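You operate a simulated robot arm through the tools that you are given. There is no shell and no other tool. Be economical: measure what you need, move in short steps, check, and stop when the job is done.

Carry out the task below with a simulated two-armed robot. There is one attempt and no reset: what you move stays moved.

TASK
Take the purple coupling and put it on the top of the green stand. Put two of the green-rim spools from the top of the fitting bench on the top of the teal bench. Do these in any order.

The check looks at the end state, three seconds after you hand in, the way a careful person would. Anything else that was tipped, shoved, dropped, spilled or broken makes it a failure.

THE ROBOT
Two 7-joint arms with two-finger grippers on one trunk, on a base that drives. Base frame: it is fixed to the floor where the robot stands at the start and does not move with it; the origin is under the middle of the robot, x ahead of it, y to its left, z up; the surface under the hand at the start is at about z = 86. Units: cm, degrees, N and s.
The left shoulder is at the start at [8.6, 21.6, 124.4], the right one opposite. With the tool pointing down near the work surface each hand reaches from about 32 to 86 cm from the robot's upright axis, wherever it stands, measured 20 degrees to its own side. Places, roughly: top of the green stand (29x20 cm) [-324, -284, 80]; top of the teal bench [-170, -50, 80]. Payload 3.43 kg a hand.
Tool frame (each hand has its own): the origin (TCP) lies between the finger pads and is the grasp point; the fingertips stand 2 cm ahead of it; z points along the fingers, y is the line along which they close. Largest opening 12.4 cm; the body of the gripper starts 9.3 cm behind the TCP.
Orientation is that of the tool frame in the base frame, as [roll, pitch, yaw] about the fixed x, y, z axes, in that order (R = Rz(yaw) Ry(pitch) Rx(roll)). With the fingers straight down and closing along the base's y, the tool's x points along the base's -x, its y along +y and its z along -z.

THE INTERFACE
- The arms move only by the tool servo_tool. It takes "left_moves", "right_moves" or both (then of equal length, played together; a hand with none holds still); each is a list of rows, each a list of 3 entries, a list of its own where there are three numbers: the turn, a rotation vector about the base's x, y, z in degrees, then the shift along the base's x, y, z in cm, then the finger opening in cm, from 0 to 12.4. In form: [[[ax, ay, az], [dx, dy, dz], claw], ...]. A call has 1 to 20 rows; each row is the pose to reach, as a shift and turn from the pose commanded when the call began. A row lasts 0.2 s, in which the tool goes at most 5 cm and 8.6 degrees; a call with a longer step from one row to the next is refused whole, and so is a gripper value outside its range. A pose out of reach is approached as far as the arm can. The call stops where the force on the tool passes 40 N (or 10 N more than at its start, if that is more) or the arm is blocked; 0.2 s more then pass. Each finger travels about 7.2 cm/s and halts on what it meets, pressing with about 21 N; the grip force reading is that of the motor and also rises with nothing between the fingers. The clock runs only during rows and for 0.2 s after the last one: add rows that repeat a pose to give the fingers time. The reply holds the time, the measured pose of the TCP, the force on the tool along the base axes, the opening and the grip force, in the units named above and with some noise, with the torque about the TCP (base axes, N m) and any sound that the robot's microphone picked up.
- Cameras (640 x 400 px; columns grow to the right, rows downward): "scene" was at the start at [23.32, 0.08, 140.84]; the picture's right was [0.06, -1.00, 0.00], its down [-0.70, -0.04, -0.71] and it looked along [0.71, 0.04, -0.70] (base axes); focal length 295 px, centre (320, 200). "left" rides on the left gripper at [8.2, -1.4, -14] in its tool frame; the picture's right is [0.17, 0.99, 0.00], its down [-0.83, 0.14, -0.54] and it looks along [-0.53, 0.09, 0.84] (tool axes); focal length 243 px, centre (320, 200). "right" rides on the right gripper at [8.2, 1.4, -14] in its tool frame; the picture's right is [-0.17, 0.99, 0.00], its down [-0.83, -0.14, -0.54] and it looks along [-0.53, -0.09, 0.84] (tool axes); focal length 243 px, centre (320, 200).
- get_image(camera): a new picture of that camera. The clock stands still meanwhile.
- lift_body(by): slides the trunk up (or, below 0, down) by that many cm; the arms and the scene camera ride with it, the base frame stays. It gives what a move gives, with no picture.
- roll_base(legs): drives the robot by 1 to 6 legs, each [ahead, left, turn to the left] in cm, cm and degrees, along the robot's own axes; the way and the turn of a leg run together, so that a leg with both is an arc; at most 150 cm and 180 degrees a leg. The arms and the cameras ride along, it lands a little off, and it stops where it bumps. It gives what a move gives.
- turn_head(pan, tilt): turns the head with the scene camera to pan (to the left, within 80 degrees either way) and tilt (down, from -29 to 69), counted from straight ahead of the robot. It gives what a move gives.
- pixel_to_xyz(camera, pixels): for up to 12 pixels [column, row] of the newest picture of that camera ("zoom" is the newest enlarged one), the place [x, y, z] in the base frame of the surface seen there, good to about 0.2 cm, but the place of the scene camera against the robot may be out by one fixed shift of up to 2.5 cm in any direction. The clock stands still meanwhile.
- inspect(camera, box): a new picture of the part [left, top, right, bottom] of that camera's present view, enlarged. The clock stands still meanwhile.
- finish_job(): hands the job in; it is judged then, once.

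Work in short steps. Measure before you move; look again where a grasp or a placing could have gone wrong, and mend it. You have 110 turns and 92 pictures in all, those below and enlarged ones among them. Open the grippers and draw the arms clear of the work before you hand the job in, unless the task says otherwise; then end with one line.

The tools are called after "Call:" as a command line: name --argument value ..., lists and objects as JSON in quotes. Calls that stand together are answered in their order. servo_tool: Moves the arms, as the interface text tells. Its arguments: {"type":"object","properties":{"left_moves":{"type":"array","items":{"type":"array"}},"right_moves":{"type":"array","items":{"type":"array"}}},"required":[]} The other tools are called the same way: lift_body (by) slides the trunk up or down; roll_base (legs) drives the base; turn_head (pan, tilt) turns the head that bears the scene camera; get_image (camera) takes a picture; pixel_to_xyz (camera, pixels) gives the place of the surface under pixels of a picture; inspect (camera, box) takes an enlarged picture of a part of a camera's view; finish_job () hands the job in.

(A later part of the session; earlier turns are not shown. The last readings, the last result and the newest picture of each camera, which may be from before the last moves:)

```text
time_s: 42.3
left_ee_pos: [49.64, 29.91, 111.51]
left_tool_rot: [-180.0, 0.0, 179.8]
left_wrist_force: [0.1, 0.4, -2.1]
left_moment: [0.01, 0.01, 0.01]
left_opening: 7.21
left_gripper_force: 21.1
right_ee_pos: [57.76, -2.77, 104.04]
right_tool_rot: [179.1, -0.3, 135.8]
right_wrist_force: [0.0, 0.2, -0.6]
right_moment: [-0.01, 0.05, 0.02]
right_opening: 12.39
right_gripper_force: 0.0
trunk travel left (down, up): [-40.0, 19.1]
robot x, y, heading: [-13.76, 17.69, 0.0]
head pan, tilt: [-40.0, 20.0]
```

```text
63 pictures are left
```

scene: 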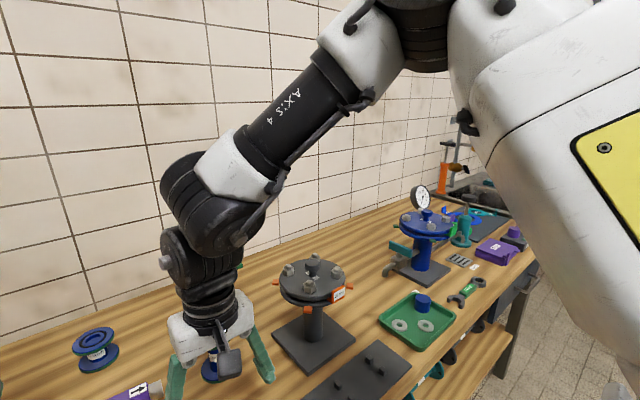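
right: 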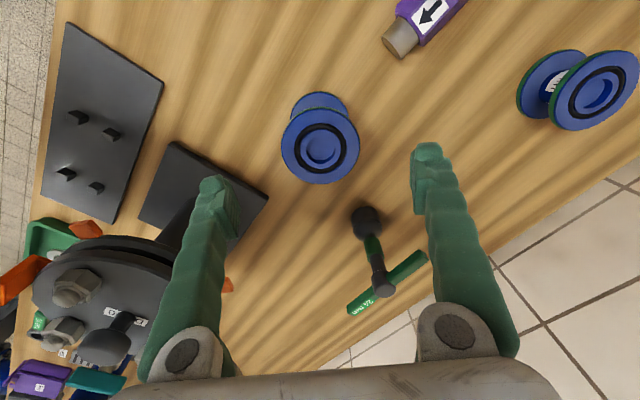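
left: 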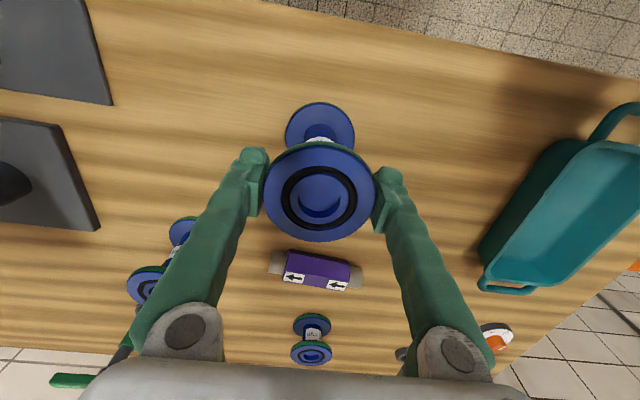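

I'm over B. I'll measure B's flange and the nearby obstacles: the orange bolt at (228,285), the T-handle at (385,280) and the valve flange at (165,255).

Call:
pixel_to_xyz --camera "right" --pixels '[[283, 147], [358, 142], [320, 108], [322, 182], [228, 286], [228, 278], [410, 262], [363, 215], [165, 258], [80, 285], [110, 345]]'

```text
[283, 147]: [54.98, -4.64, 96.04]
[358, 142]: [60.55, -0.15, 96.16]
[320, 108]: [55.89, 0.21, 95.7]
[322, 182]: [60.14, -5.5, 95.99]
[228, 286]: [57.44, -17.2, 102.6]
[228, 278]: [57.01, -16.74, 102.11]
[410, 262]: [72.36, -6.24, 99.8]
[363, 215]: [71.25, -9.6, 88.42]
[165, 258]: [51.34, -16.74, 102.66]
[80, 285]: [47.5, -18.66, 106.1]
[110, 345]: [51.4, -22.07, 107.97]
```

B's centre is (57.9, -2.5) and the obstacles are at least 9 cm away from the fingers. I'll descend, grip, and test-lift gently.

Call:
servo_tool --right_moves '[[[0, 0, 0], [0.1, 0.2, -2.5], 12.4], [[0, 0, 0], [0.1, 0.2, -5], 12.4], [[0, 0, 0], [0.1, 0.2, -7], 12.4], [[0, 0, 0], [0.1, 0.2, -8.5], 12.4], [[0, 0, 0], [0.1, 0.2, -8.5], 9], [[0, 0, 0], [0.1, 0.2, -8.5], 6], [[0, 0, 0], [0.1, 0.2, -8.5], 3], [[0, 0, 0], [0.1, 0.2, -8.5], 0], [[0, 0, 0], [0.1, 0.2, -8.5], 0]]'

Call:
servo_tool --right_moves '[[[0, 0, 0], [0, 0, 0.3], 0], [[0, 0, 0], [0, 0, 0.6], 0], [[0, 0, 0], [0, 0, 0.8], 0], [[0, 0, 0], [0, 0, 1.0], 0]]'

Call:
get_image --camera "right"

```text
time_s: 44.3
left_ee_pos: [49.71, 30.0, 111.45]
left_tool_rot: [-180.0, 0.0, 179.8]
left_wrist_force: [0.2, -0.4, -2.2]
left_moment: [-0.01, -0.01, -0.02]
left_opening: 7.2
left_gripper_force: 21.0
right_ee_pos: [58.05, -2.65, 95.41]
right_tool_rot: [179.2, -0.2, 135.9]
right_wrist_force: [-0.1, -0.6, 0.4]
right_moment: [0.02, -0.01, 0.0]
right_opening: 7.24
right_gripper_force: 20.0
trunk travel left (down, up): [-40.0, 19.1]
robot x, y, heading: [-13.93, 17.84, -0.2]
head pan, tilt: [-40.0, 20.0]
```

```text
time_s: 45.3
left_ee_pos: [49.75, 30.04, 111.52]
left_tool_rot: [180.0, 0.0, 179.8]
left_wrist_force: [0.2, -0.1, -1.5]
left_moment: [0.04, 0.01, 0.0]
left_opening: 7.2
left_gripper_force: 21.7
right_ee_pos: [57.98, -2.6, 96.49]
right_tool_rot: [179.2, -0.2, 135.9]
right_wrist_force: [0.3, 0.2, -1.7]
right_moment: [0.01, -0.02, 0.0]
right_opening: 7.25
right_gripper_force: 21.2
trunk travel left (down, up): [-40.0, 19.1]
robot x, y, heading: [-13.8, 17.46, -0.0]
head pan, tilt: [-40.0, 20.0]
```

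```text
62 pictures are left
```

right: 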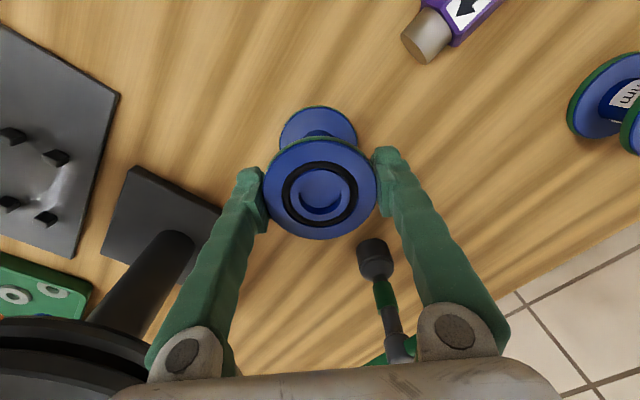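

B is gripped at 7.25 and rising. I'll lift it slowly, and check the left grip, whose opening has crept from 7.25 to 7.20.

Call:
servo_tool --right_moves '[[[0, 0, 0], [0, 0, 0.5], 0], [[0, 0, 0], [0, 0, 1.1], 0], [[0, 0, 0], [0, 0, 1.8], 0], [[0, 0, 0], [0, 0, 2.5], 0], [[0, 0, 0], [0, 0, 3.3], 0], [[0, 0, 0], [0, 0, 4.1], 0], [[0, 0, 0], [0, 0, 4.9], 0], [[0, 0, 0], [0, 0, 5.7], 0], [[0, 0, 0], [0, 0, 6.5], 0], [[0, 0, 0], [0, 0, 7.3], 0], [[0, 0, 0], [0, 0, 8], 0], [[0, 0, 0], [0, 0, 8.6], 0], [[0, 0, 0], [0, 0, 9], 0]]'

Call:
get_image --camera "left"

Call:
get_image --camera "right"

```text
time_s: 48.1
left_ee_pos: [49.64, 29.99, 111.4]
left_tool_rot: [-180.0, 0.1, 179.7]
left_wrist_force: [0.4, 0.2, -1.7]
left_moment: [0.01, 0.0, 0.0]
left_opening: 7.23
left_gripper_force: 21.4
right_ee_pos: [57.96, -2.73, 105.66]
right_tool_rot: [179.2, -0.2, 135.9]
right_wrist_force: [0.7, -0.2, -1.4]
right_moment: [0.0, -0.01, -0.01]
right_opening: 7.26
right_gripper_force: 21.0
trunk travel left (down, up): [-40.0, 19.1]
robot x, y, heading: [-13.62, 17.8, -0.3]
head pan, tilt: [-40.0, 20.0]
```

```text
61 pictures are left
```

left: 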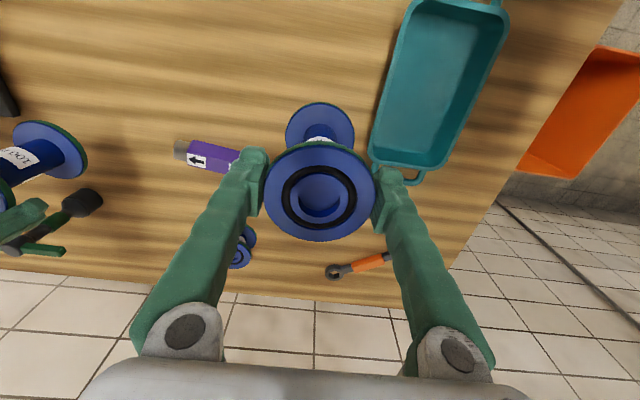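

```text
60 pictures are left
```

right: 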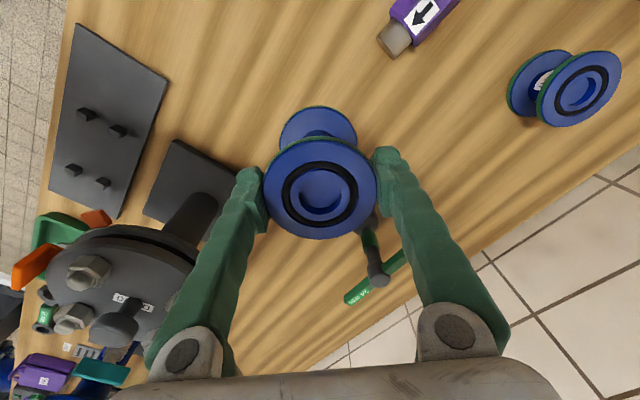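

Both spools are secure and their bottoms clear everything. I'll back away from the bench 50 cm, then look left and right before turning.

Call:
roll_base --legs '[[-50, 0, 0]]'

Call:
turn_head --pan -80 --tilt 20

Call:
get_image --camera "scene"

Call:
turn_head --pan 80 --tilt 20

Call:
get_image --camera "scene"

```text
time_s: 51.6
left_ee_pos: [0.13, 29.89, 111.45]
left_tool_rot: [-180.0, 0.0, 179.4]
left_wrist_force: [0.4, 0.2, -2.0]
left_moment: [0.0, -0.01, 0.0]
left_opening: 7.23
left_gripper_force: 20.8
right_ee_pos: [8.44, -2.77, 105.37]
right_tool_rot: [179.2, -0.1, 135.6]
right_wrist_force: [-0.2, 0.2, -1.9]
right_moment: [-0.03, -0.01, 0.01]
right_opening: 7.26
right_gripper_force: 21.4
trunk travel left (down, up): [-40.0, 19.1]
robot x, y, heading: [-63.68, 18.07, -0.8]
head pan, tilt: [-40.0, 20.0]
```

```text
time_s: 52.7
left_ee_pos: [0.0, 29.85, 111.48]
left_tool_rot: [-180.0, 0.0, 179.4]
left_wrist_force: [0.6, 1.1, -1.0]
left_moment: [0.04, 0.04, 0.03]
left_opening: 7.24
left_gripper_force: 20.8
right_ee_pos: [8.25, -2.91, 105.46]
right_tool_rot: [179.2, -0.1, 135.5]
right_wrist_force: [-1.2, 0.2, -1.7]
right_moment: [-0.01, 0.01, 0.0]
right_opening: 7.25
right_gripper_force: 21.6
trunk travel left (down, up): [-40.0, 19.1]
robot x, y, heading: [-63.13, 17.9, -0.7]
head pan, tilt: [-80.0, 20.0]
```

```text
59 pictures are left
```

scene: 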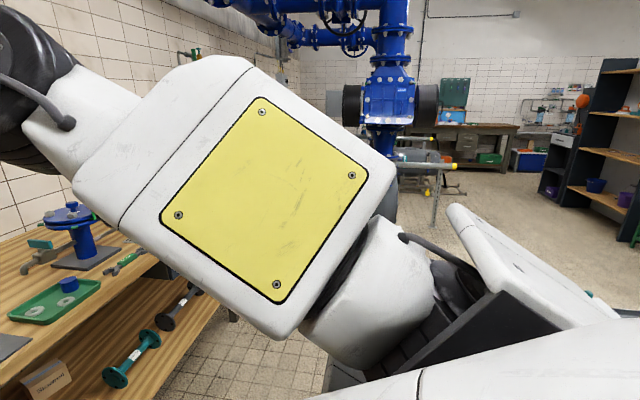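

```text
time_s: 55.1
left_ee_pos: [0.28, 29.84, 111.4]
left_tool_rot: [180.0, 0.0, 179.3]
left_wrist_force: [0.5, 0.3, -1.5]
left_moment: [-0.02, 0.0, 0.0]
left_opening: 7.21
left_gripper_force: 20.9
right_ee_pos: [8.36, -2.81, 105.51]
right_tool_rot: [179.2, -0.2, 135.6]
right_wrist_force: [0.2, -0.6, -2.5]
right_moment: [0.05, 0.0, 0.01]
right_opening: 7.24
right_gripper_force: 20.7
trunk travel left (down, up): [-40.0, 19.1]
robot x, y, heading: [-63.62, 18.01, -0.5]
head pan, tilt: [80.0, 20.0]
```

```text
58 pictures are left
```

scene: 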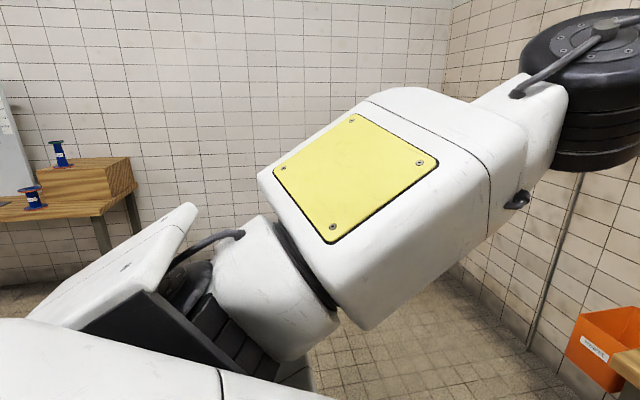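

There's open floor to the right, and the decoy spools on the other bench have orange rims. I'll turn right 100° in place and look toward the teal bench.

Call:
roll_base --legs '[[0, 0, -50], [0, 0, -50]]'

Call:
turn_head --pan -30 --tilt 25

Call:
get_image --camera "scene"

```text
time_s: 61.6
left_ee_pos: [-61.56, -46.78, 111.39]
left_tool_rot: [180.0, 0.0, 80.6]
left_wrist_force: [-0.4, -0.1, -2.0]
left_moment: [-0.03, 0.01, 0.03]
left_opening: 7.2
left_gripper_force: 21.0
right_ee_pos: [-95.09, -49.81, 105.39]
right_tool_rot: [179.4, -0.2, 36.6]
right_wrist_force: [0.6, -0.6, -1.4]
right_moment: [0.02, -0.02, 0.02]
right_opening: 7.25
right_gripper_force: 20.7
trunk travel left (down, up): [-40.0, 19.1]
robot x, y, heading: [-63.5, 18.44, -99.5]
head pan, tilt: [80.0, 20.0]
```

```text
time_s: 63.5
left_ee_pos: [-61.81, -46.73, 111.54]
left_tool_rot: [179.9, 0.0, 80.5]
left_wrist_force: [0.1, -0.6, -2.1]
left_moment: [-0.01, 0.0, 0.0]
left_opening: 7.24
left_gripper_force: 20.9
right_ee_pos: [-95.19, -49.67, 105.34]
right_tool_rot: [179.2, -0.2, 36.7]
right_wrist_force: [-0.3, 0.0, -1.6]
right_moment: [0.0, -0.04, 0.01]
right_opening: 7.26
right_gripper_force: 21.2
trunk travel left (down, up): [-40.0, 19.1]
robot x, y, heading: [-63.28, 18.06, -99.6]
head pan, tilt: [-30.0, 25.0]
```

```text
57 pictures are left
```

scene: 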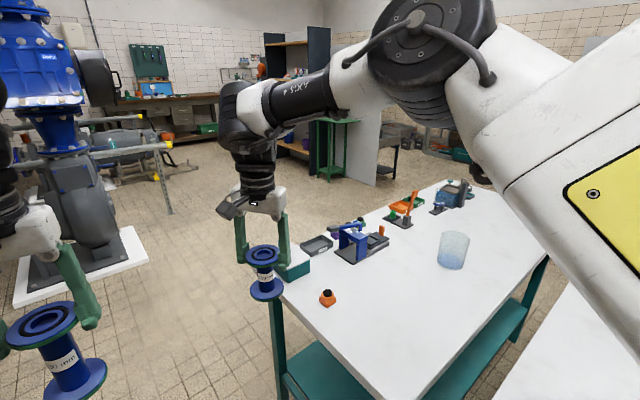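

The white-topped bench on a teal frame is the teal bench, and the green stand is far off at (338,130). I'll measure the bench's edges and the clutter on it.

Call:
pixel_to_xyz --camera "scene" --pixels '[[285, 297], [390, 395], [540, 245], [440, 182], [328, 300], [297, 270], [452, 250], [360, 320], [400, 310], [370, 245], [460, 290], [600, 310]]'

```text
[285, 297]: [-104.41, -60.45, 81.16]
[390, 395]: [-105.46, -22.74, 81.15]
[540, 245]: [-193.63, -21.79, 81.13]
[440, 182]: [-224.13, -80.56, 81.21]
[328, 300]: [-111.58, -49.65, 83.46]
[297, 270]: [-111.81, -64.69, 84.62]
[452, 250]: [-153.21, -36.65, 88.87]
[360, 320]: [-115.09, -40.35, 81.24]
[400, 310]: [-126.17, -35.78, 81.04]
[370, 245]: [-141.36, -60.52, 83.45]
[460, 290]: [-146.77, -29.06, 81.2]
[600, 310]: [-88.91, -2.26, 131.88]
```

The bench's north edge is at y≈-22, its east edge at x≈-104.5, and the top is near z 80–81. The area around (-116…-135, -35) is free, with the glass at (-153,-37). I'll square up to heading -90 and put B above about (-132, -35).

Call:
roll_base --legs '[[0, 0, 9.6], [-18.5, 0, 0], [0, -48, 0]]'

Call:
turn_head --pan -10 --tilt 45

Call:
get_image --camera "scene"

Call:
get_image --camera "right"

```text
time_s: 69.1
left_ee_pos: [-69.83, -27.47, 111.59]
left_tool_rot: [180.0, -0.1, 89.7]
left_wrist_force: [-0.6, 1.0, -2.4]
left_moment: [0.0, -0.01, 0.01]
left_opening: 7.23
left_gripper_force: 20.8
right_ee_pos: [-102.57, -35.86, 105.4]
right_tool_rot: [179.0, -0.2, 45.7]
right_wrist_force: [-0.1, -0.8, -1.9]
right_moment: [0.0, -0.06, 0.01]
right_opening: 7.24
right_gripper_force: 21.0
trunk travel left (down, up): [-40.0, 19.1]
robot x, y, heading: [-81.41, 36.14, -90.1]
head pan, tilt: [-30.0, 25.0]
stopped in leg 3: the robot was blocked; the commanded pose is now the measured one
```

```text
time_s: 69.9
left_ee_pos: [-69.36, -27.46, 111.44]
left_tool_rot: [-180.0, 0.0, 89.8]
left_wrist_force: [0.1, -0.2, -3.0]
left_moment: [-0.02, 0.03, -0.01]
left_opening: 7.26
left_gripper_force: 20.9
right_ee_pos: [-102.25, -35.75, 105.46]
right_tool_rot: [179.3, -0.1, 45.8]
right_wrist_force: [-0.2, 0.3, -1.2]
right_moment: [-0.02, 0.01, 0.0]
right_opening: 7.24
right_gripper_force: 21.2
trunk travel left (down, up): [-40.0, 19.1]
robot x, y, heading: [-81.81, 36.34, -90.3]
head pan, tilt: [-10.0, 45.0]
```

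```text
56 pictures are left
```

scene: 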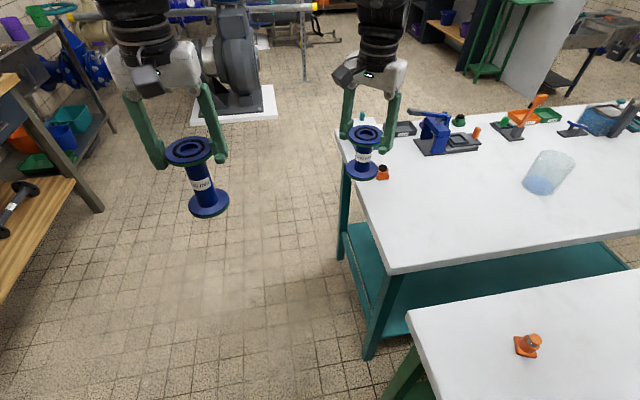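

```text
55 pictures are left
```

right: 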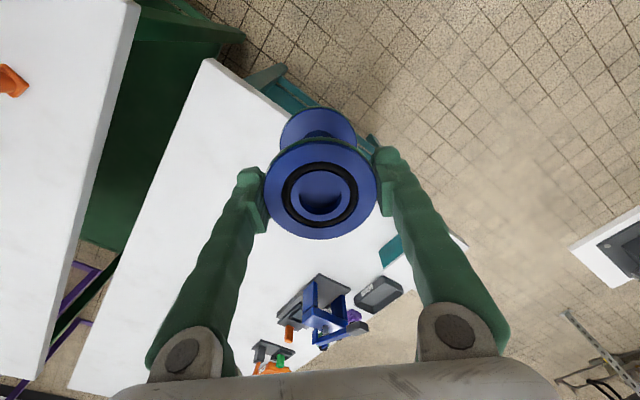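

A second bench with a green frame stands north of the teal one and blocked the sideways move; nothing on it appears disturbed. I'll approach the teal bench from its east end instead, so I'll measure the surroundings for that.

Call:
pixel_to_xyz --camera "scene" --pixels '[[410, 312], [630, 275], [528, 345], [195, 122], [278, 117], [225, 60], [350, 140], [393, 272], [435, 125], [382, 178], [548, 158], [403, 130]]'

```text
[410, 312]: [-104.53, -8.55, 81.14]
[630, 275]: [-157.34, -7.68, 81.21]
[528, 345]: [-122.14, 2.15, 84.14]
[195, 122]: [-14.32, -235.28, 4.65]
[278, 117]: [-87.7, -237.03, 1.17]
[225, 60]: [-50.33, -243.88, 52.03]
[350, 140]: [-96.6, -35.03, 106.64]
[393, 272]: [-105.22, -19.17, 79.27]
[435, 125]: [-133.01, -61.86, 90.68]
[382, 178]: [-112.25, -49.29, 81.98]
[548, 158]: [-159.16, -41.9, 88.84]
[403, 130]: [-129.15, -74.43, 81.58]
```

The teal bench's east edge is clear to approach and the pump is far to the south. I'll shift 30 cm to the left, drive 91 cm ahead, turn to face west, then check.

Call:
roll_base --legs '[[0, 30, 0], [91, 0, 0], [0, 0, -45], [0, 0, -45]]'

Call:
turn_head --pan 0 --tilt 40

Call:
get_image --camera "scene"

```text
time_s: 85.4
left_ee_pos: [-115.71, -67.04, 111.6]
left_tool_rot: [180.0, -0.1, 0.2]
left_wrist_force: [0.4, 0.0, -2.4]
left_moment: [-0.04, -0.01, -0.01]
left_opening: 7.22
left_gripper_force: 20.9
right_ee_pos: [-124.51, -34.31, 105.36]
right_tool_rot: [179.2, -0.3, -43.6]
right_wrist_force: [0.1, -0.6, -1.4]
right_moment: [0.0, 0.01, -0.03]
right_opening: 7.24
right_gripper_force: 21.6
trunk travel left (down, up): [-40.0, 19.1]
robot x, y, heading: [-52.03, -54.24, -179.4]
head pan, tilt: [-10.0, 45.0]
```

```text
time_s: 86.2
left_ee_pos: [-115.81, -67.03, 111.49]
left_tool_rot: [180.0, -0.1, 0.3]
left_wrist_force: [0.2, -0.4, -1.9]
left_moment: [-0.01, -0.03, -0.02]
left_opening: 7.22
left_gripper_force: 21.3
right_ee_pos: [-124.45, -34.53, 105.4]
right_tool_rot: [179.2, -0.2, -43.6]
right_wrist_force: [0.1, -0.6, -1.5]
right_moment: [-0.01, -0.01, 0.0]
right_opening: 7.25
right_gripper_force: 21.0
trunk travel left (down, up): [-40.0, 19.1]
robot x, y, heading: [-52.34, -54.59, -179.7]
head pan, tilt: [0.0, 40.0]
```

```text
54 pictures are left
```

scene: 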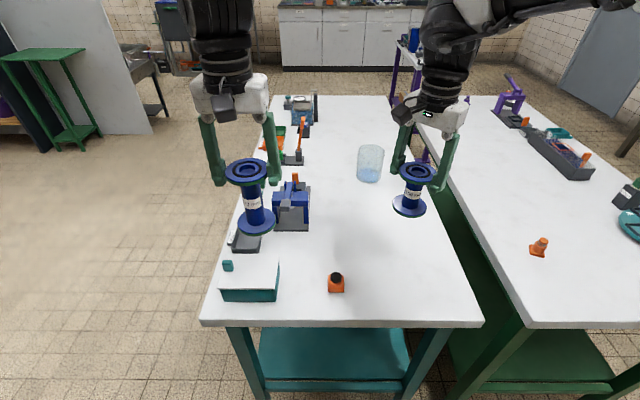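

Both benches are clearly visible and the spot ahead of B is free. I'll move ahead 3 cm and measure the surface height with the right wrist camera.

Call:
roll_base --legs '[[3, 0, 0]]'

Call:
get_image --camera "right"

Call:
pixel_to_xyz --camera "right" --pixels '[[320, 60], [450, 130], [150, 150], [320, 270], [320, 120]]'

```text
time_s: 87.0
left_ee_pos: [-118.47, -66.97, 111.75]
left_tool_rot: [-179.9, 0.2, 0.4]
left_wrist_force: [0.4, 0.1, -1.2]
left_moment: [0.04, 0.01, 0.03]
left_opening: 7.22
left_gripper_force: 21.5
right_ee_pos: [-127.05, -34.5, 105.72]
right_tool_rot: [179.0, -0.1, -43.6]
right_wrist_force: [0.0, -0.9, -1.4]
right_moment: [0.0, 0.07, 0.01]
right_opening: 7.25
right_gripper_force: 20.8
trunk travel left (down, up): [-40.0, 19.1]
robot x, y, heading: [-55.33, -54.1, -179.7]
head pan, tilt: [0.0, 40.0]
```

```text
53 pictures are left
```

right: 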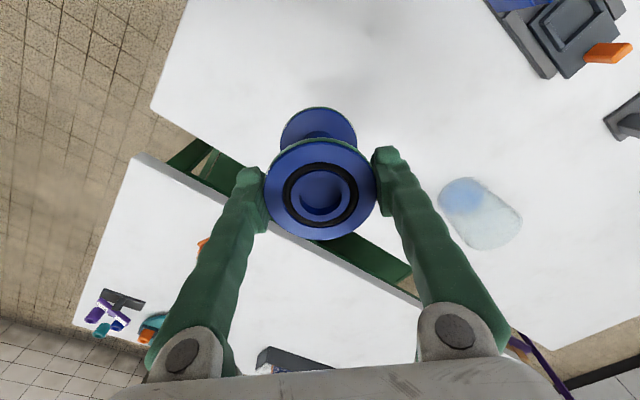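

```text
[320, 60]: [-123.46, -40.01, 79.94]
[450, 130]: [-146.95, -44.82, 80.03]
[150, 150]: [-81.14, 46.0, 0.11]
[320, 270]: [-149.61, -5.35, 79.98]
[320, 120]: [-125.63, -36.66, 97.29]
```

The teal bench top is at z=80.0 and B's bottom is near 96.1. I'll lower 15.6 cm, slowing near the end.

Call:
servo_tool --right_moves '[[[0, 0, 0], [0, 0, -1], 0], [[0, 0, 0], [0, 0, -2.5], 0], [[0, 0, 0], [0, 0, -4], 0], [[0, 0, 0], [0, 0, -5.5], 0], [[0, 0, 0], [0, 0, -7], 0], [[0, 0, 0], [0, 0, -8.5], 0], [[0, 0, 0], [0, 0, -10], 0], [[0, 0, 0], [0, 0, -11.5], 0], [[0, 0, 0], [0, 0, -13], 0], [[0, 0, 0], [0, 0, -14], 0], [[0, 0, 0], [0, 0, -14.8], 0], [[0, 0, 0], [0, 0, -15.2], 0], [[0, 0, 0], [0, 0, -15.6], 0], [[0, 0, 0], [0, 0, -15.6], 0]]'

Call:
get_image --camera "right"

Call:
pixel_to_xyz --camera "right" --pixels '[[320, 120], [320, 90], [310, 115]]'

```text
time_s: 90.0
left_ee_pos: [-118.76, -67.05, 111.56]
left_tool_rot: [179.9, 0.0, 0.4]
left_wrist_force: [-0.8, -0.2, -1.5]
left_moment: [-0.03, 0.0, -0.01]
left_opening: 7.21
left_gripper_force: 21.1
right_ee_pos: [-127.29, -34.34, 89.94]
right_tool_rot: [179.2, -0.2, -43.6]
right_wrist_force: [0.3, -0.2, -1.2]
right_moment: [0.0, -0.05, 0.0]
right_opening: 7.26
right_gripper_force: 21.4
trunk travel left (down, up): [-40.0, 19.1]
robot x, y, heading: [-55.17, -54.18, -179.6]
head pan, tilt: [0.0, 40.0]
```

```text
52 pictures are left
```

right: 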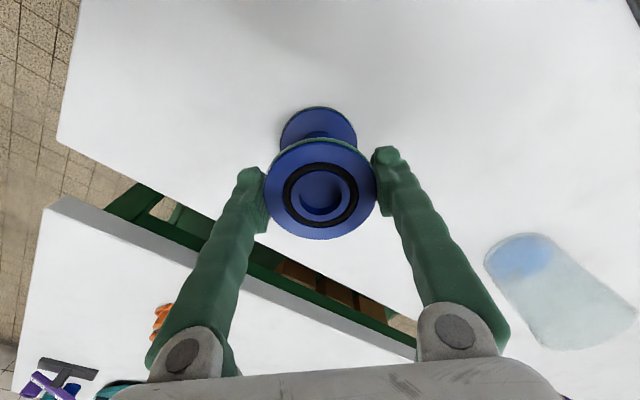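

```text
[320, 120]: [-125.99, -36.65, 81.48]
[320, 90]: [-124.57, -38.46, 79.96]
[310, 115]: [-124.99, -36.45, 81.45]
```

The bottom is about 0.3 cm above the top. I'll lower 0.4, watch for contact, and open slowly.

Call:
servo_tool --right_moves '[[[0, 0, 0], [0, 0, -0.2], 0], [[0, 0, 0], [0, 0, -0.4], 0], [[0, 0, 0], [0, 0, -0.4], 0]]'

Call:
servo_tool --right_moves '[[[0, 0, 0], [0, 0, 0], 7.2], [[0, 0, 0], [0, 0, 0], 7.8], [[0, 0, 0], [0, 0, 0], 9], [[0, 0, 0], [0, 0, 0], 11], [[0, 0, 0], [0, 0, 0], 12.4], [[0, 0, 0], [0, 0, 0], 12.4], [[0, 0, 0], [0, 0, 2], 12.4], [[0, 0, 0], [0, 0, 5], 12.4], [[0, 0, 0], [0, 0, 9], 12.4], [[0, 0, 0], [0, 0, 13], 12.4], [[0, 0, 0], [0, 0, 16], 12.4]]'

Call:
get_image --camera "scene"

```text
time_s: 90.8
left_ee_pos: [-118.61, -66.94, 111.53]
left_tool_rot: [-179.9, 0.0, 0.3]
left_wrist_force: [0.5, 0.1, -1.0]
left_moment: [0.01, -0.01, -0.01]
left_opening: 7.19
left_gripper_force: 20.9
right_ee_pos: [-127.47, -34.43, 89.53]
right_tool_rot: [179.2, -0.2, -43.5]
right_wrist_force: [-0.1, 0.3, -1.1]
right_moment: [0.01, 0.05, -0.03]
right_opening: 7.24
right_gripper_force: 20.8
trunk travel left (down, up): [-40.0, 19.1]
robot x, y, heading: [-55.05, -54.31, -179.6]
head pan, tilt: [0.0, 40.0]
```

```text
time_s: 93.2
left_ee_pos: [-118.71, -67.1, 111.56]
left_tool_rot: [180.0, 0.0, 0.3]
left_wrist_force: [-0.7, 0.6, -1.7]
left_moment: [-0.01, -0.01, 0.01]
left_opening: 7.23
left_gripper_force: 20.9
right_ee_pos: [-127.55, -34.38, 105.71]
right_tool_rot: [179.1, -0.1, -43.6]
right_wrist_force: [-0.5, -0.2, -0.9]
right_moment: [0.02, -0.03, 0.01]
right_opening: 12.4
right_gripper_force: 0.1
trunk travel left (down, up): [-40.0, 19.1]
robot x, y, heading: [-55.28, -54.18, -180.0]
head pan, tilt: [0.0, 40.0]
```

```text
51 pictures are left
```

scene: 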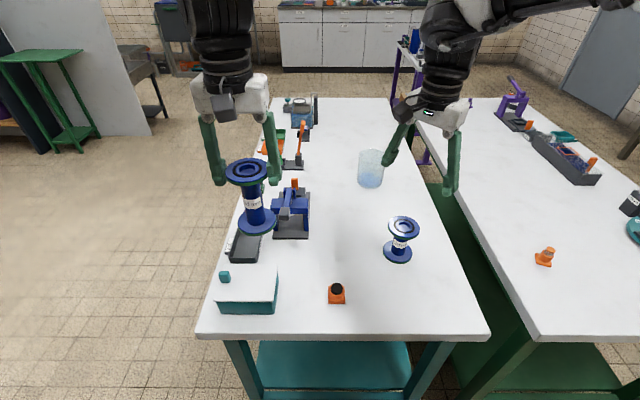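

B stands upright on the bench at (-127.5, -34.4). Next I'll bring C over about (-115.5, -33.5) by backing 3 cm and shifting 33.6 cm to the right.

Call:
roll_base --legs '[[-3.2, 0, 0], [0, -33.6, 0]]'

Call:
get_image --camera "scene"

Call:
get_image --camera "left"

Call:
pixel_to_xyz --camera "left" --pixels '[[320, 112], [310, 108], [320, 60]]'

```text
time_s: 98.7
left_ee_pos: [-115.89, -33.67, 111.6]
left_tool_rot: [-180.0, 0.0, 0.4]
left_wrist_force: [-0.3, -0.4, -2.6]
left_moment: [-0.05, 0.02, -0.02]
left_opening: 7.21
left_gripper_force: 21.2
right_ee_pos: [-124.73, -1.09, 105.61]
right_tool_rot: [179.3, -0.2, -43.5]
right_wrist_force: [0.5, 0.1, 0.5]
right_moment: [0.02, 0.01, 0.01]
right_opening: 12.41
right_gripper_force: 0.0
trunk travel left (down, up): [-40.0, 19.1]
robot x, y, heading: [-52.33, -21.0, -179.4]
head pan, tilt: [0.0, 40.0]
```

```text
50 pictures are left
```

scene: 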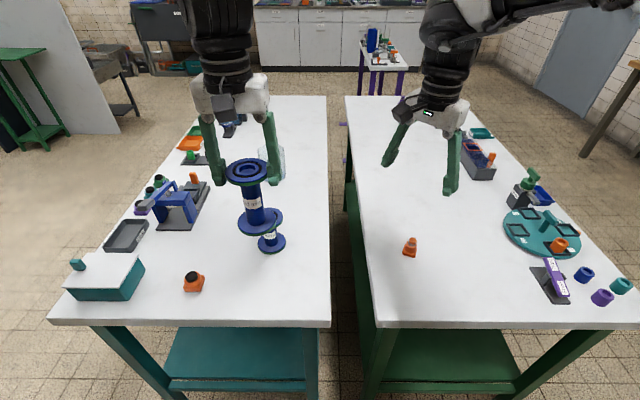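

```text
49 pictures are left
```

left: 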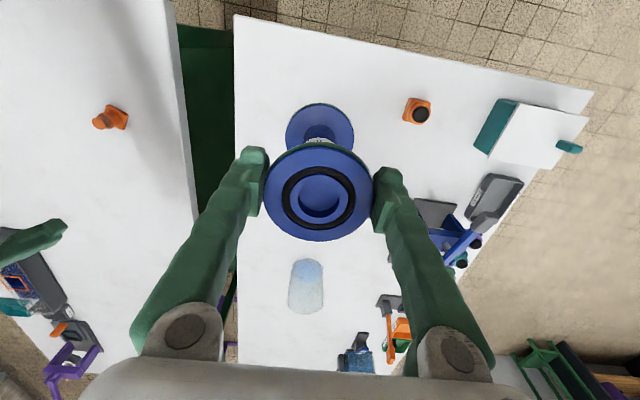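

```text
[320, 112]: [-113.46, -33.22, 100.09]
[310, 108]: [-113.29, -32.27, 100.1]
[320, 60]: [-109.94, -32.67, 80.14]
```

C's bottom is near z 98.95, so 18.9 cm to lower. It stands 11.6 cm clear of B, centre to centre.

Call:
servo_tool --left_moves '[[[0, 0, 0], [0, 0, -0.7], 0], [[0, 0, 0], [0, 0, -2], 0], [[0, 0, 0], [0, 0, -3.5], 0], [[0, 0, 0], [0, 0, -5], 0], [[0, 0, 0], [0, 0, -6.5], 0], [[0, 0, 0], [0, 0, -8], 0], [[0, 0, 0], [0, 0, -9.5], 0], [[0, 0, 0], [0, 0, -11], 0], [[0, 0, 0], [0, 0, -12.5], 0], [[0, 0, 0], [0, 0, -14], 0], [[0, 0, 0], [0, 0, -15.4], 0], [[0, 0, 0], [0, 0, -16.6], 0], [[0, 0, 0], [0, 0, -17.6], 0], [[0, 0, 0], [0, 0, -18.2], 0], [[0, 0, 0], [0, 0, -18.5], 0], [[0, 0, 0], [0, 0, -18.5], 0]]'

Call:
get_image --camera "left"

Call:
pixel_to_xyz --camera "left" --pixels '[[320, 112], [310, 108], [320, 60]]'

```text
time_s: 102.1
left_ee_pos: [-115.87, -33.83, 92.94]
left_tool_rot: [-179.9, 0.0, 0.4]
left_wrist_force: [-0.1, -0.4, -2.1]
left_moment: [-0.02, 0.02, 0.0]
left_opening: 7.23
left_gripper_force: 21.3
right_ee_pos: [-124.8, -1.09, 105.52]
right_tool_rot: [179.2, -0.2, -43.5]
right_wrist_force: [0.1, -0.3, -0.5]
right_moment: [-0.01, -0.02, 0.03]
right_opening: 12.41
right_gripper_force: 0.1
trunk travel left (down, up): [-40.0, 19.1]
robot x, y, heading: [-52.08, -20.8, -179.6]
head pan, tilt: [0.0, 40.0]
```

```text
48 pictures are left
```

left: 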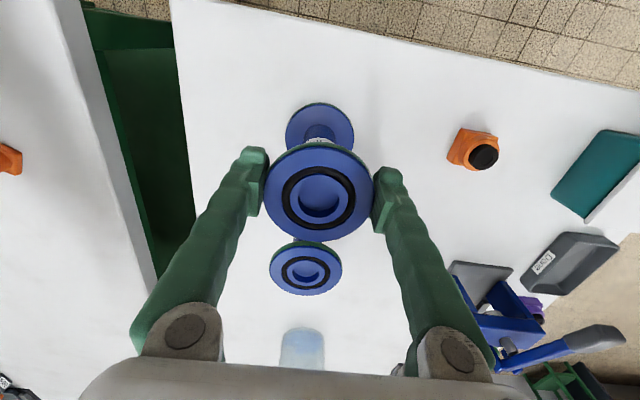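

```text
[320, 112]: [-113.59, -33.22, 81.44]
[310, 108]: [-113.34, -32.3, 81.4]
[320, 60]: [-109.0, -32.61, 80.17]
```

About 0.3 cm remains. I'll lower, release gently, and rise.

Call:
servo_tool --left_moves '[[[0, 0, 0], [0, 0, -0.2], 0], [[0, 0, 0], [0, 0, -0.35], 0], [[0, 0, 0], [0, 0, -0.35], 0]]'

Call:
servo_tool --left_moves '[[[0, 0, 0], [0, 0, 0], 7.2], [[0, 0, 0], [0, 0, 0], 7.8], [[0, 0, 0], [0, 0, 0], 9], [[0, 0, 0], [0, 0, 0], 11], [[0, 0, 0], [0, 0, 0], 12.4], [[0, 0, 0], [0, 0, 0], 12.4], [[0, 0, 0], [0, 0, 2], 12.4], [[0, 0, 0], [0, 0, 5], 12.4], [[0, 0, 0], [0, 0, 9], 12.4], [[0, 0, 0], [0, 0, 13], 12.4], [[0, 0, 0], [0, 0, 17], 12.4], [[0, 0, 0], [0, 0, 20], 12.4]]'

Call:
get_image --camera "scene"

```text
time_s: 102.9
left_ee_pos: [-115.79, -33.72, 92.72]
left_tool_rot: [-179.9, 0.1, 0.4]
left_wrist_force: [-0.7, -0.4, 2.0]
left_moment: [0.01, 0.02, 0.0]
left_opening: 7.23
left_gripper_force: 20.5
right_ee_pos: [-124.65, -1.1, 105.63]
right_tool_rot: [179.1, -0.1, -43.5]
right_wrist_force: [1.7, 0.2, 0.2]
right_moment: [0.02, -0.03, -0.01]
right_opening: 12.43
right_gripper_force: 0.0
trunk travel left (down, up): [-40.0, 19.1]
robot x, y, heading: [-52.25, -20.62, -179.4]
head pan, tilt: [0.0, 40.0]
```

```text
time_s: 105.5
left_ee_pos: [-115.63, -33.94, 112.72]
left_tool_rot: [179.9, 0.0, 0.2]
left_wrist_force: [0.2, 0.2, 0.1]
left_moment: [0.0, 0.01, -0.02]
left_opening: 12.4
left_gripper_force: 0.1
right_ee_pos: [-124.58, -0.89, 105.72]
right_tool_rot: [179.1, -0.1, -43.6]
right_wrist_force: [-0.2, -0.9, -1.1]
right_moment: [0.01, 0.03, 0.01]
right_opening: 12.41
right_gripper_force: 0.0
trunk travel left (down, up): [-40.0, 19.1]
robot x, y, heading: [-52.07, -20.43, -179.5]
head pan, tilt: [0.0, 40.0]
```

```text
47 pictures are left
```

scene: 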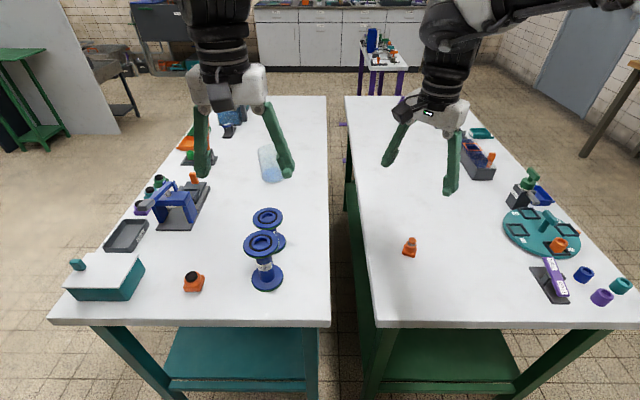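

Both spools stand on the teal bench. Now for the coupling: I'll turn 180° in place and look at the fitting bench again.

Call:
roll_base --legs '[[0, 0, 90], [0, 0, 89.5], [0, 18, 0]]'

Call:
get_image --camera "scene"

```text
time_s: 119.0
left_ee_pos: [10.69, 10.42, 112.65]
left_tool_rot: [-180.0, 0.0, -179.2]
left_wrist_force: [0.1, 0.3, 0.1]
left_moment: [-0.02, 0.0, 0.01]
left_opening: 12.41
left_gripper_force: 0.1
right_ee_pos: [19.81, -22.17, 105.63]
right_tool_rot: [179.1, -0.3, 137.0]
right_wrist_force: [0.2, 0.1, -0.5]
right_moment: [0.02, -0.01, 0.03]
right_opening: 12.39
right_gripper_force: 0.1
trunk travel left (down, up): [-40.0, 19.1]
robot x, y, heading: [-52.84, -2.77, 1.0]
head pan, tilt: [0.0, 40.0]
```

```text
46 pictures are left
```

scene: 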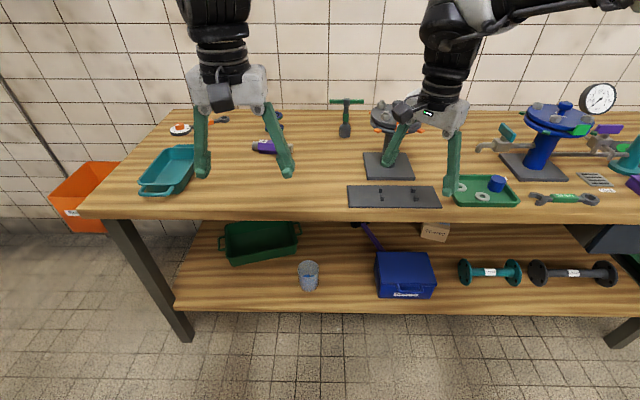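

On driving ahead, the right hand at z 105 would meet the valve, whose top is at z≈108. I'll first draw the right hand back and up.

Call:
servo_tool --right_moves '[[[0, 0, 0], [-3, -1.5, 2], 12.4], [[0, 0, 0], [-6, -3, 4], 12.4], [[0, 0, 0], [-9, -4.5, 6], 12.4], [[0, 0, 0], [-12, -6, 8], 12.4], [[0, 0, 0], [-15, -7.5, 10], 12.4], [[0, 0, 0], [-18, -9, 12], 12.4], [[0, 0, 0], [-21, -10.5, 13], 12.4], [[0, 0, 0], [-24, -12, 14], 12.4], [[0, 0, 0], [-24, -12, 14], 12.4]]'

```text
time_s: 121.0
left_ee_pos: [10.69, 10.64, 112.84]
left_tool_rot: [180.0, 0.0, -179.2]
left_wrist_force: [0.2, 0.9, -0.2]
left_moment: [0.0, -0.03, -0.02]
left_opening: 12.42
left_gripper_force: 0.1
right_ee_pos: [-3.06, -31.92, 115.74]
right_tool_rot: [179.0, -0.2, 136.9]
right_wrist_force: [0.0, 1.2, 0.1]
right_moment: [-0.01, 0.02, 0.02]
right_opening: 12.38
right_gripper_force: 0.1
right hand out of reach, approached as far as the arm can: row 7, 8, 9
trunk travel left (down, up): [-40.0, 19.1]
robot x, y, heading: [-52.45, -3.12, 0.9]
head pan, tilt: [0.0, 40.0]
```

Now I'll turn the left hand 90° in free air, so its fingers close along x across the coupling.

Call:
servo_tool --left_moves '[[[0, 0, 8], [0, 0, 0], 12.4], [[0, 0, 16], [0, 0, 0], 12.4], [[0, 0, 24], [0, 0, 0], 12.4], [[0, 0, 32], [0, 0, 0], 12.4], [[0, 0, 40], [0, 0, 0], 12.4], [[0, 0, 48], [0, 0, 0], 12.4], [[0, 0, 56], [0, 0, 0], 12.4], [[0, 0, 64], [0, 0, 0], 12.4], [[0, 0, 72], [0, 0, 0], 12.4], [[0, 0, 80], [0, 0, 0], 12.4], [[0, 0, 88], [0, 0, 0], 12.4], [[0, 0, 88], [0, 0, 0], 12.4]]'

Call:
roll_base --legs '[[0, 5, -1], [43.5, 0, 0]]'

Call:
get_image --camera "left"

Call:
get_image --camera "scene"

```text
time_s: 123.7
left_ee_pos: [25.66, 20.43, 115.95]
left_tool_rot: [-167.1, -4.1, -116.4]
left_wrist_force: [-0.7, -0.6, -0.1]
left_moment: [-0.05, 0.04, -0.01]
left_opening: 12.4
left_gripper_force: 0.0
left hand out of reach, approached as far as the arm can: row 3, 4, 5, 6, 7, 8, 9, 10, 11, 12
right_ee_pos: [-2.81, -31.71, 115.86]
right_tool_rot: [179.3, -0.1, 136.8]
right_wrist_force: [-0.8, 0.3, 0.6]
right_moment: [-0.01, 0.01, -0.01]
right_opening: 12.41
right_gripper_force: 0.1
trunk travel left (down, up): [-40.0, 19.1]
robot x, y, heading: [-52.72, -2.87, 1.0]
head pan, tilt: [0.0, 40.0]
```

```text
time_s: 127.8
left_ee_pos: [69.76, 23.87, 116.32]
left_tool_rot: [-166.9, -4.3, -117.4]
left_wrist_force: [-0.3, 0.3, -1.0]
left_moment: [-0.01, -0.01, 0.0]
left_opening: 12.4
left_gripper_force: 0.0
right_ee_pos: [40.39, -27.89, 115.91]
right_tool_rot: [179.0, -0.1, 135.9]
right_wrist_force: [-0.9, -0.4, -0.3]
right_moment: [-0.01, 0.01, -0.02]
right_opening: 12.39
right_gripper_force: 0.1
trunk travel left (down, up): [-40.0, 19.1]
robot x, y, heading: [-8.53, 1.68, 0.1]
head pan, tilt: [0.0, 40.0]
```

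```text
45 pictures are left
```

left: 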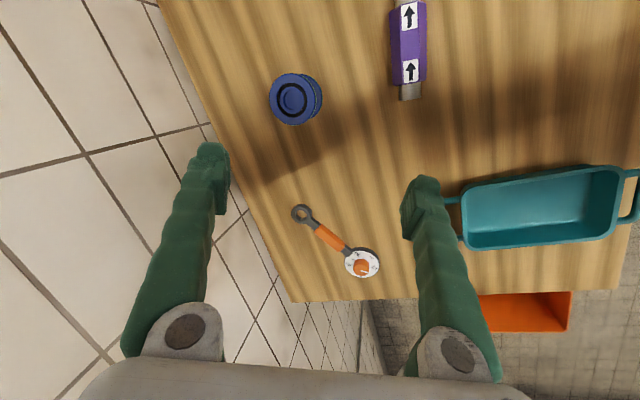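

```text
44 pictures are left
```

scene: 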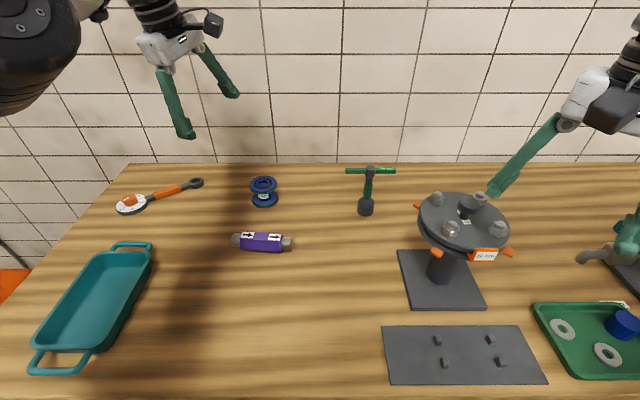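

The hand twisted short of 90° there. I'll bring it over the coupling, lower, while straightening the tool and continuing the yaw.

Call:
servo_tool --left_moves '[[[0.5, 1.5, 3], [-1.5, -1, -1.5], 12.4], [[1, 3, 6], [-3, -2, -3], 12.4], [[1.5, 5, 10], [-4.5, -3, -4.5], 12.4], [[2, 7, 14], [-6, -4, -6], 12.4], [[3, 9, 18], [-7.5, -5, -7.5], 12.4], [[3.5, 11, 22], [-9, -6.5, -9], 12.4], [[4, 13, 27], [-10.4, -8, -10.5], 12.4], [[4, 13, 27], [-10.4, -8, -10.5], 12.4]]'

Call:
get_image --camera "left"

```text
time_s: 129.6
left_ee_pos: [68.19, 25.69, 97.52]
left_tool_rot: [-174.8, -8.8, -110.6]
left_wrist_force: [0.6, -0.3, 1.4]
left_moment: [-0.01, 0.04, -0.02]
left_opening: 12.42
left_gripper_force: 0.1
left hand out of reach, approached as far as the arm can: row 1, 2, 3, 4, 5, 6, 7, 8
right_ee_pos: [40.48, -27.87, 115.8]
right_tool_rot: [179.3, -0.2, 135.9]
right_wrist_force: [0.0, 0.3, 0.0]
right_moment: [-0.06, 0.06, 0.0]
right_opening: 12.4
right_gripper_force: 0.1
trunk travel left (down, up): [-40.0, 19.1]
robot x, y, heading: [-8.5, 1.62, -0.0]
head pan, tilt: [0.0, 40.0]
```

```text
43 pictures are left
```

left: 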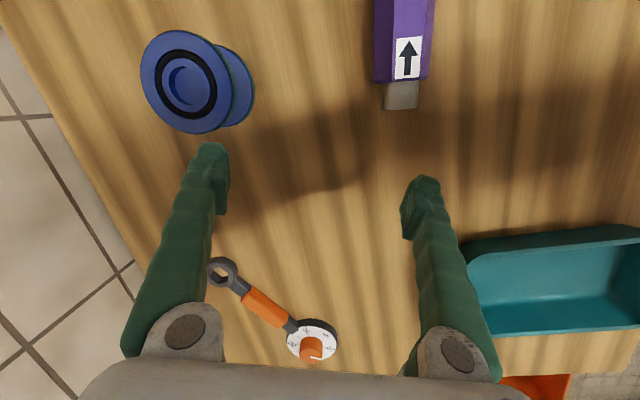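

This is low, with the tips at z 95.5 and nearby spool A topping out at about 92.3, and positive yaw is limited. I'll raise and level the hand first.

Call:
servo_tool --left_moves '[[[0, 0, 0], [0, 0, 4], 12.4], [[0, 0, 0], [0, 0, 8], 12.4], [[5, 0.9, 0], [-1, 0, 12], 12.4], [[10, 1.8, 0], [-2, -1, 13], 12.4], [[10, 1.8, 0], [-2, -1, 13], 12.4]]'

Call:
servo_tool --left_moves '[[[0, 0, -7], [-1, -1, 0], 12.4], [[0, 0, -14], [-2, -2, 0], 12.4], [[0, 0, -21], [-3, -3, 0], 12.4], [[0, 0, -28], [-4, -4, 0], 12.4], [[0, 0, -35], [-5, -5, 0], 12.4], [[0, 0, -42], [-6, -6, 0], 12.4], [[0, 0, -49], [-7, -7, 0], 12.4], [[0, 0, -56], [-8, -8, 0], 12.4], [[0, 0, -63], [-9, -8, 0], 12.4], [[0, 0, -70], [-10, -8, 0], 12.4], [[0, 0, -70], [-10, -8, 0], 12.4]]'

```text
time_s: 130.8
left_ee_pos: [69.43, 25.88, 106.84]
left_tool_rot: [-172.4, -5.0, -114.5]
left_wrist_force: [-0.8, 1.3, 0.3]
left_moment: [-0.02, 0.02, 0.04]
left_opening: 12.39
left_gripper_force: 0.0
left hand out of reach, approached as far as the arm can: row 1, 2, 3, 4, 5
right_ee_pos: [40.54, -27.89, 115.86]
right_tool_rot: [179.1, -0.1, 136.0]
right_wrist_force: [0.2, -0.1, -0.1]
right_moment: [-0.02, 0.01, 0.02]
right_opening: 12.41
right_gripper_force: 0.1
trunk travel left (down, up): [-40.0, 19.1]
robot x, y, heading: [-8.44, 1.58, -0.1]
head pan, tilt: [0.0, 40.0]
```

```text
time_s: 133.2
left_ee_pos: [59.35, 17.97, 107.39]
left_tool_rot: [-172.3, -5.1, 175.4]
left_wrist_force: [0.3, -0.1, 0.7]
left_moment: [0.02, 0.01, -0.01]
left_opening: 12.4
left_gripper_force: 0.0
right_ee_pos: [40.44, -27.98, 115.85]
right_tool_rot: [179.2, -0.2, 135.8]
right_wrist_force: [-0.2, 0.3, -0.3]
right_moment: [0.0, -0.02, -0.02]
right_opening: 12.38
right_gripper_force: 0.0
trunk travel left (down, up): [-40.0, 19.1]
robot x, y, heading: [-8.57, 1.78, -0.5]
head pan, tilt: [0.0, 40.0]
```

That worked: the hand is at (59.4, 18.0) and free again. I'll level it, then yaw the other way toward +90.

Call:
servo_tool --left_moves '[[[3.6, -2.9, 0], [0, 0, 0], 12.4], [[7.2, -5.75, 0], [0, 0, 0], 12.4], [[7.2, -5.75, 0], [0, 0, 0], 12.4]]'

Call:
servo_tool --left_moves '[[[0, 0, -8], [0, 0, 0], 12.4], [[0, 0, -16], [0, 0, 0], 12.4], [[0, 0, -24], [0, 0, 0], 12.4], [[0, 0, -32], [0, 0, 0], 12.4], [[0, 0, -40], [0, 0, 0], 12.4], [[0, 0, -48], [0, 0, 0], 12.4], [[0, 0, -56], [0, 0, 0], 12.4], [[0, 0, -64], [0, 0, 0], 12.4], [[0, 0, -72], [0, 0, 0], 12.4], [[0, 0, -80], [0, 0, 0], 12.4], [[0, 0, -80], [0, 0, 0], 12.4]]'

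Call:
get_image --camera "left"

```text
time_s: 134.0
left_ee_pos: [59.29, 17.94, 107.17]
left_tool_rot: [-180.0, 0.3, 175.9]
left_wrist_force: [-0.4, 0.7, 0.7]
left_moment: [0.02, 0.01, 0.0]
left_opening: 12.42
left_gripper_force: 0.1
right_ee_pos: [40.48, -27.86, 115.87]
right_tool_rot: [179.1, -0.1, 135.9]
right_wrist_force: [-0.6, 0.3, 0.0]
right_moment: [-0.01, 0.01, -0.02]
right_opening: 12.4
right_gripper_force: 0.0
trunk travel left (down, up): [-40.0, 19.1]
robot x, y, heading: [-8.64, 2.12, 0.2]
head pan, tilt: [0.0, 40.0]
```

```text
time_s: 136.4
left_ee_pos: [59.47, 17.88, 107.22]
left_tool_rot: [-179.9, 0.1, 95.8]
left_wrist_force: [0.0, -0.3, 0.3]
left_moment: [0.02, 0.02, 0.0]
left_opening: 12.4
left_gripper_force: 0.0
right_ee_pos: [40.5, -27.96, 115.91]
right_tool_rot: [179.2, -0.2, 135.9]
right_wrist_force: [0.4, 0.3, 0.2]
right_moment: [0.0, 0.01, -0.01]
right_opening: 12.41
right_gripper_force: 0.2
trunk travel left (down, up): [-40.0, 19.1]
robot x, y, heading: [-8.87, 1.75, -0.0]
head pan, tilt: [0.0, 40.0]
```

```text
42 pictures are left
```

left: 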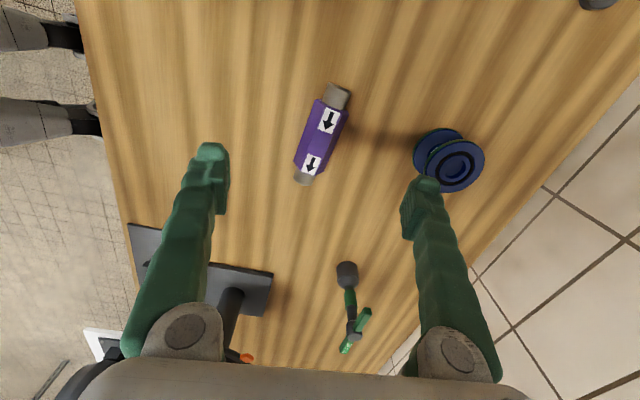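

Yaw 96° was reached without limits. I'll measure the coupling's axis and its surroundings, spool A and the T-tool.

Call:
pixel_to_xyz --camera "left" --pixels '[[338, 92], [304, 179], [328, 120], [311, 160], [320, 138], [345, 112], [322, 175], [298, 160], [455, 165], [430, 150], [440, 130]]'

```text
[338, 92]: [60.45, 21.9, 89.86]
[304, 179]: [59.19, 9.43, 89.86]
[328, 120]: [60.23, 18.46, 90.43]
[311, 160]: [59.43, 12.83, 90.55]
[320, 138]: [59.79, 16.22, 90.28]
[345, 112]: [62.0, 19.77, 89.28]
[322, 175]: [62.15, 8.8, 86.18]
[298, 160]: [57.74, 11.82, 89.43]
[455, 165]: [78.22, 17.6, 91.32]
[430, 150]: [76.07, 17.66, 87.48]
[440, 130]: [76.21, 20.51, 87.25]
```

The axis runs from (60.45, 21.9) to (59.2, 9.4), with its centre at (59.85, 15.7) and its top at 90.5. I need yaw 84° with the TCP at z≈88.7, so I'll align first, then descend.

Call:
servo_tool --left_moves '[[[0, 0, -6], [0.4, -1.1, 0], 12.4], [[0, 0, -11.6], [0.4, -2.2, -1], 12.4], [[0, 0, -11.6], [0.4, -2.2, -4], 12.4], [[0, 0, -11.6], [0.4, -2.2, -7], 12.4], [[0, 0, -11.6], [0.4, -2.2, -10], 12.4], [[0, 0, -11.6], [0.4, -2.2, -12], 12.4], [[0, 0, -11.6], [0.4, -2.2, -12], 12.4]]'

Call:
get_image --camera "left"

```text
time_s: 138.0
left_ee_pos: [59.64, 15.6, 95.04]
left_tool_rot: [180.0, 0.1, 84.3]
left_wrist_force: [0.4, 0.1, 0.1]
left_moment: [0.01, 0.0, 0.01]
left_opening: 12.41
left_gripper_force: 0.0
right_ee_pos: [40.43, -27.96, 115.82]
right_tool_rot: [179.2, -0.2, 135.8]
right_wrist_force: [-0.6, -0.5, -0.2]
right_moment: [0.03, -0.02, -0.03]
right_opening: 12.38
right_gripper_force: 0.2
trunk travel left (down, up): [-40.0, 19.1]
robot x, y, heading: [-8.52, 1.8, -0.3]
head pan, tilt: [0.0, 40.0]
```

```text
41 pictures are left
```

left: 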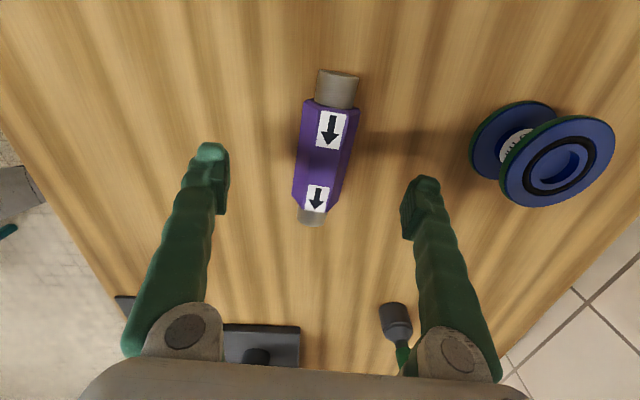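

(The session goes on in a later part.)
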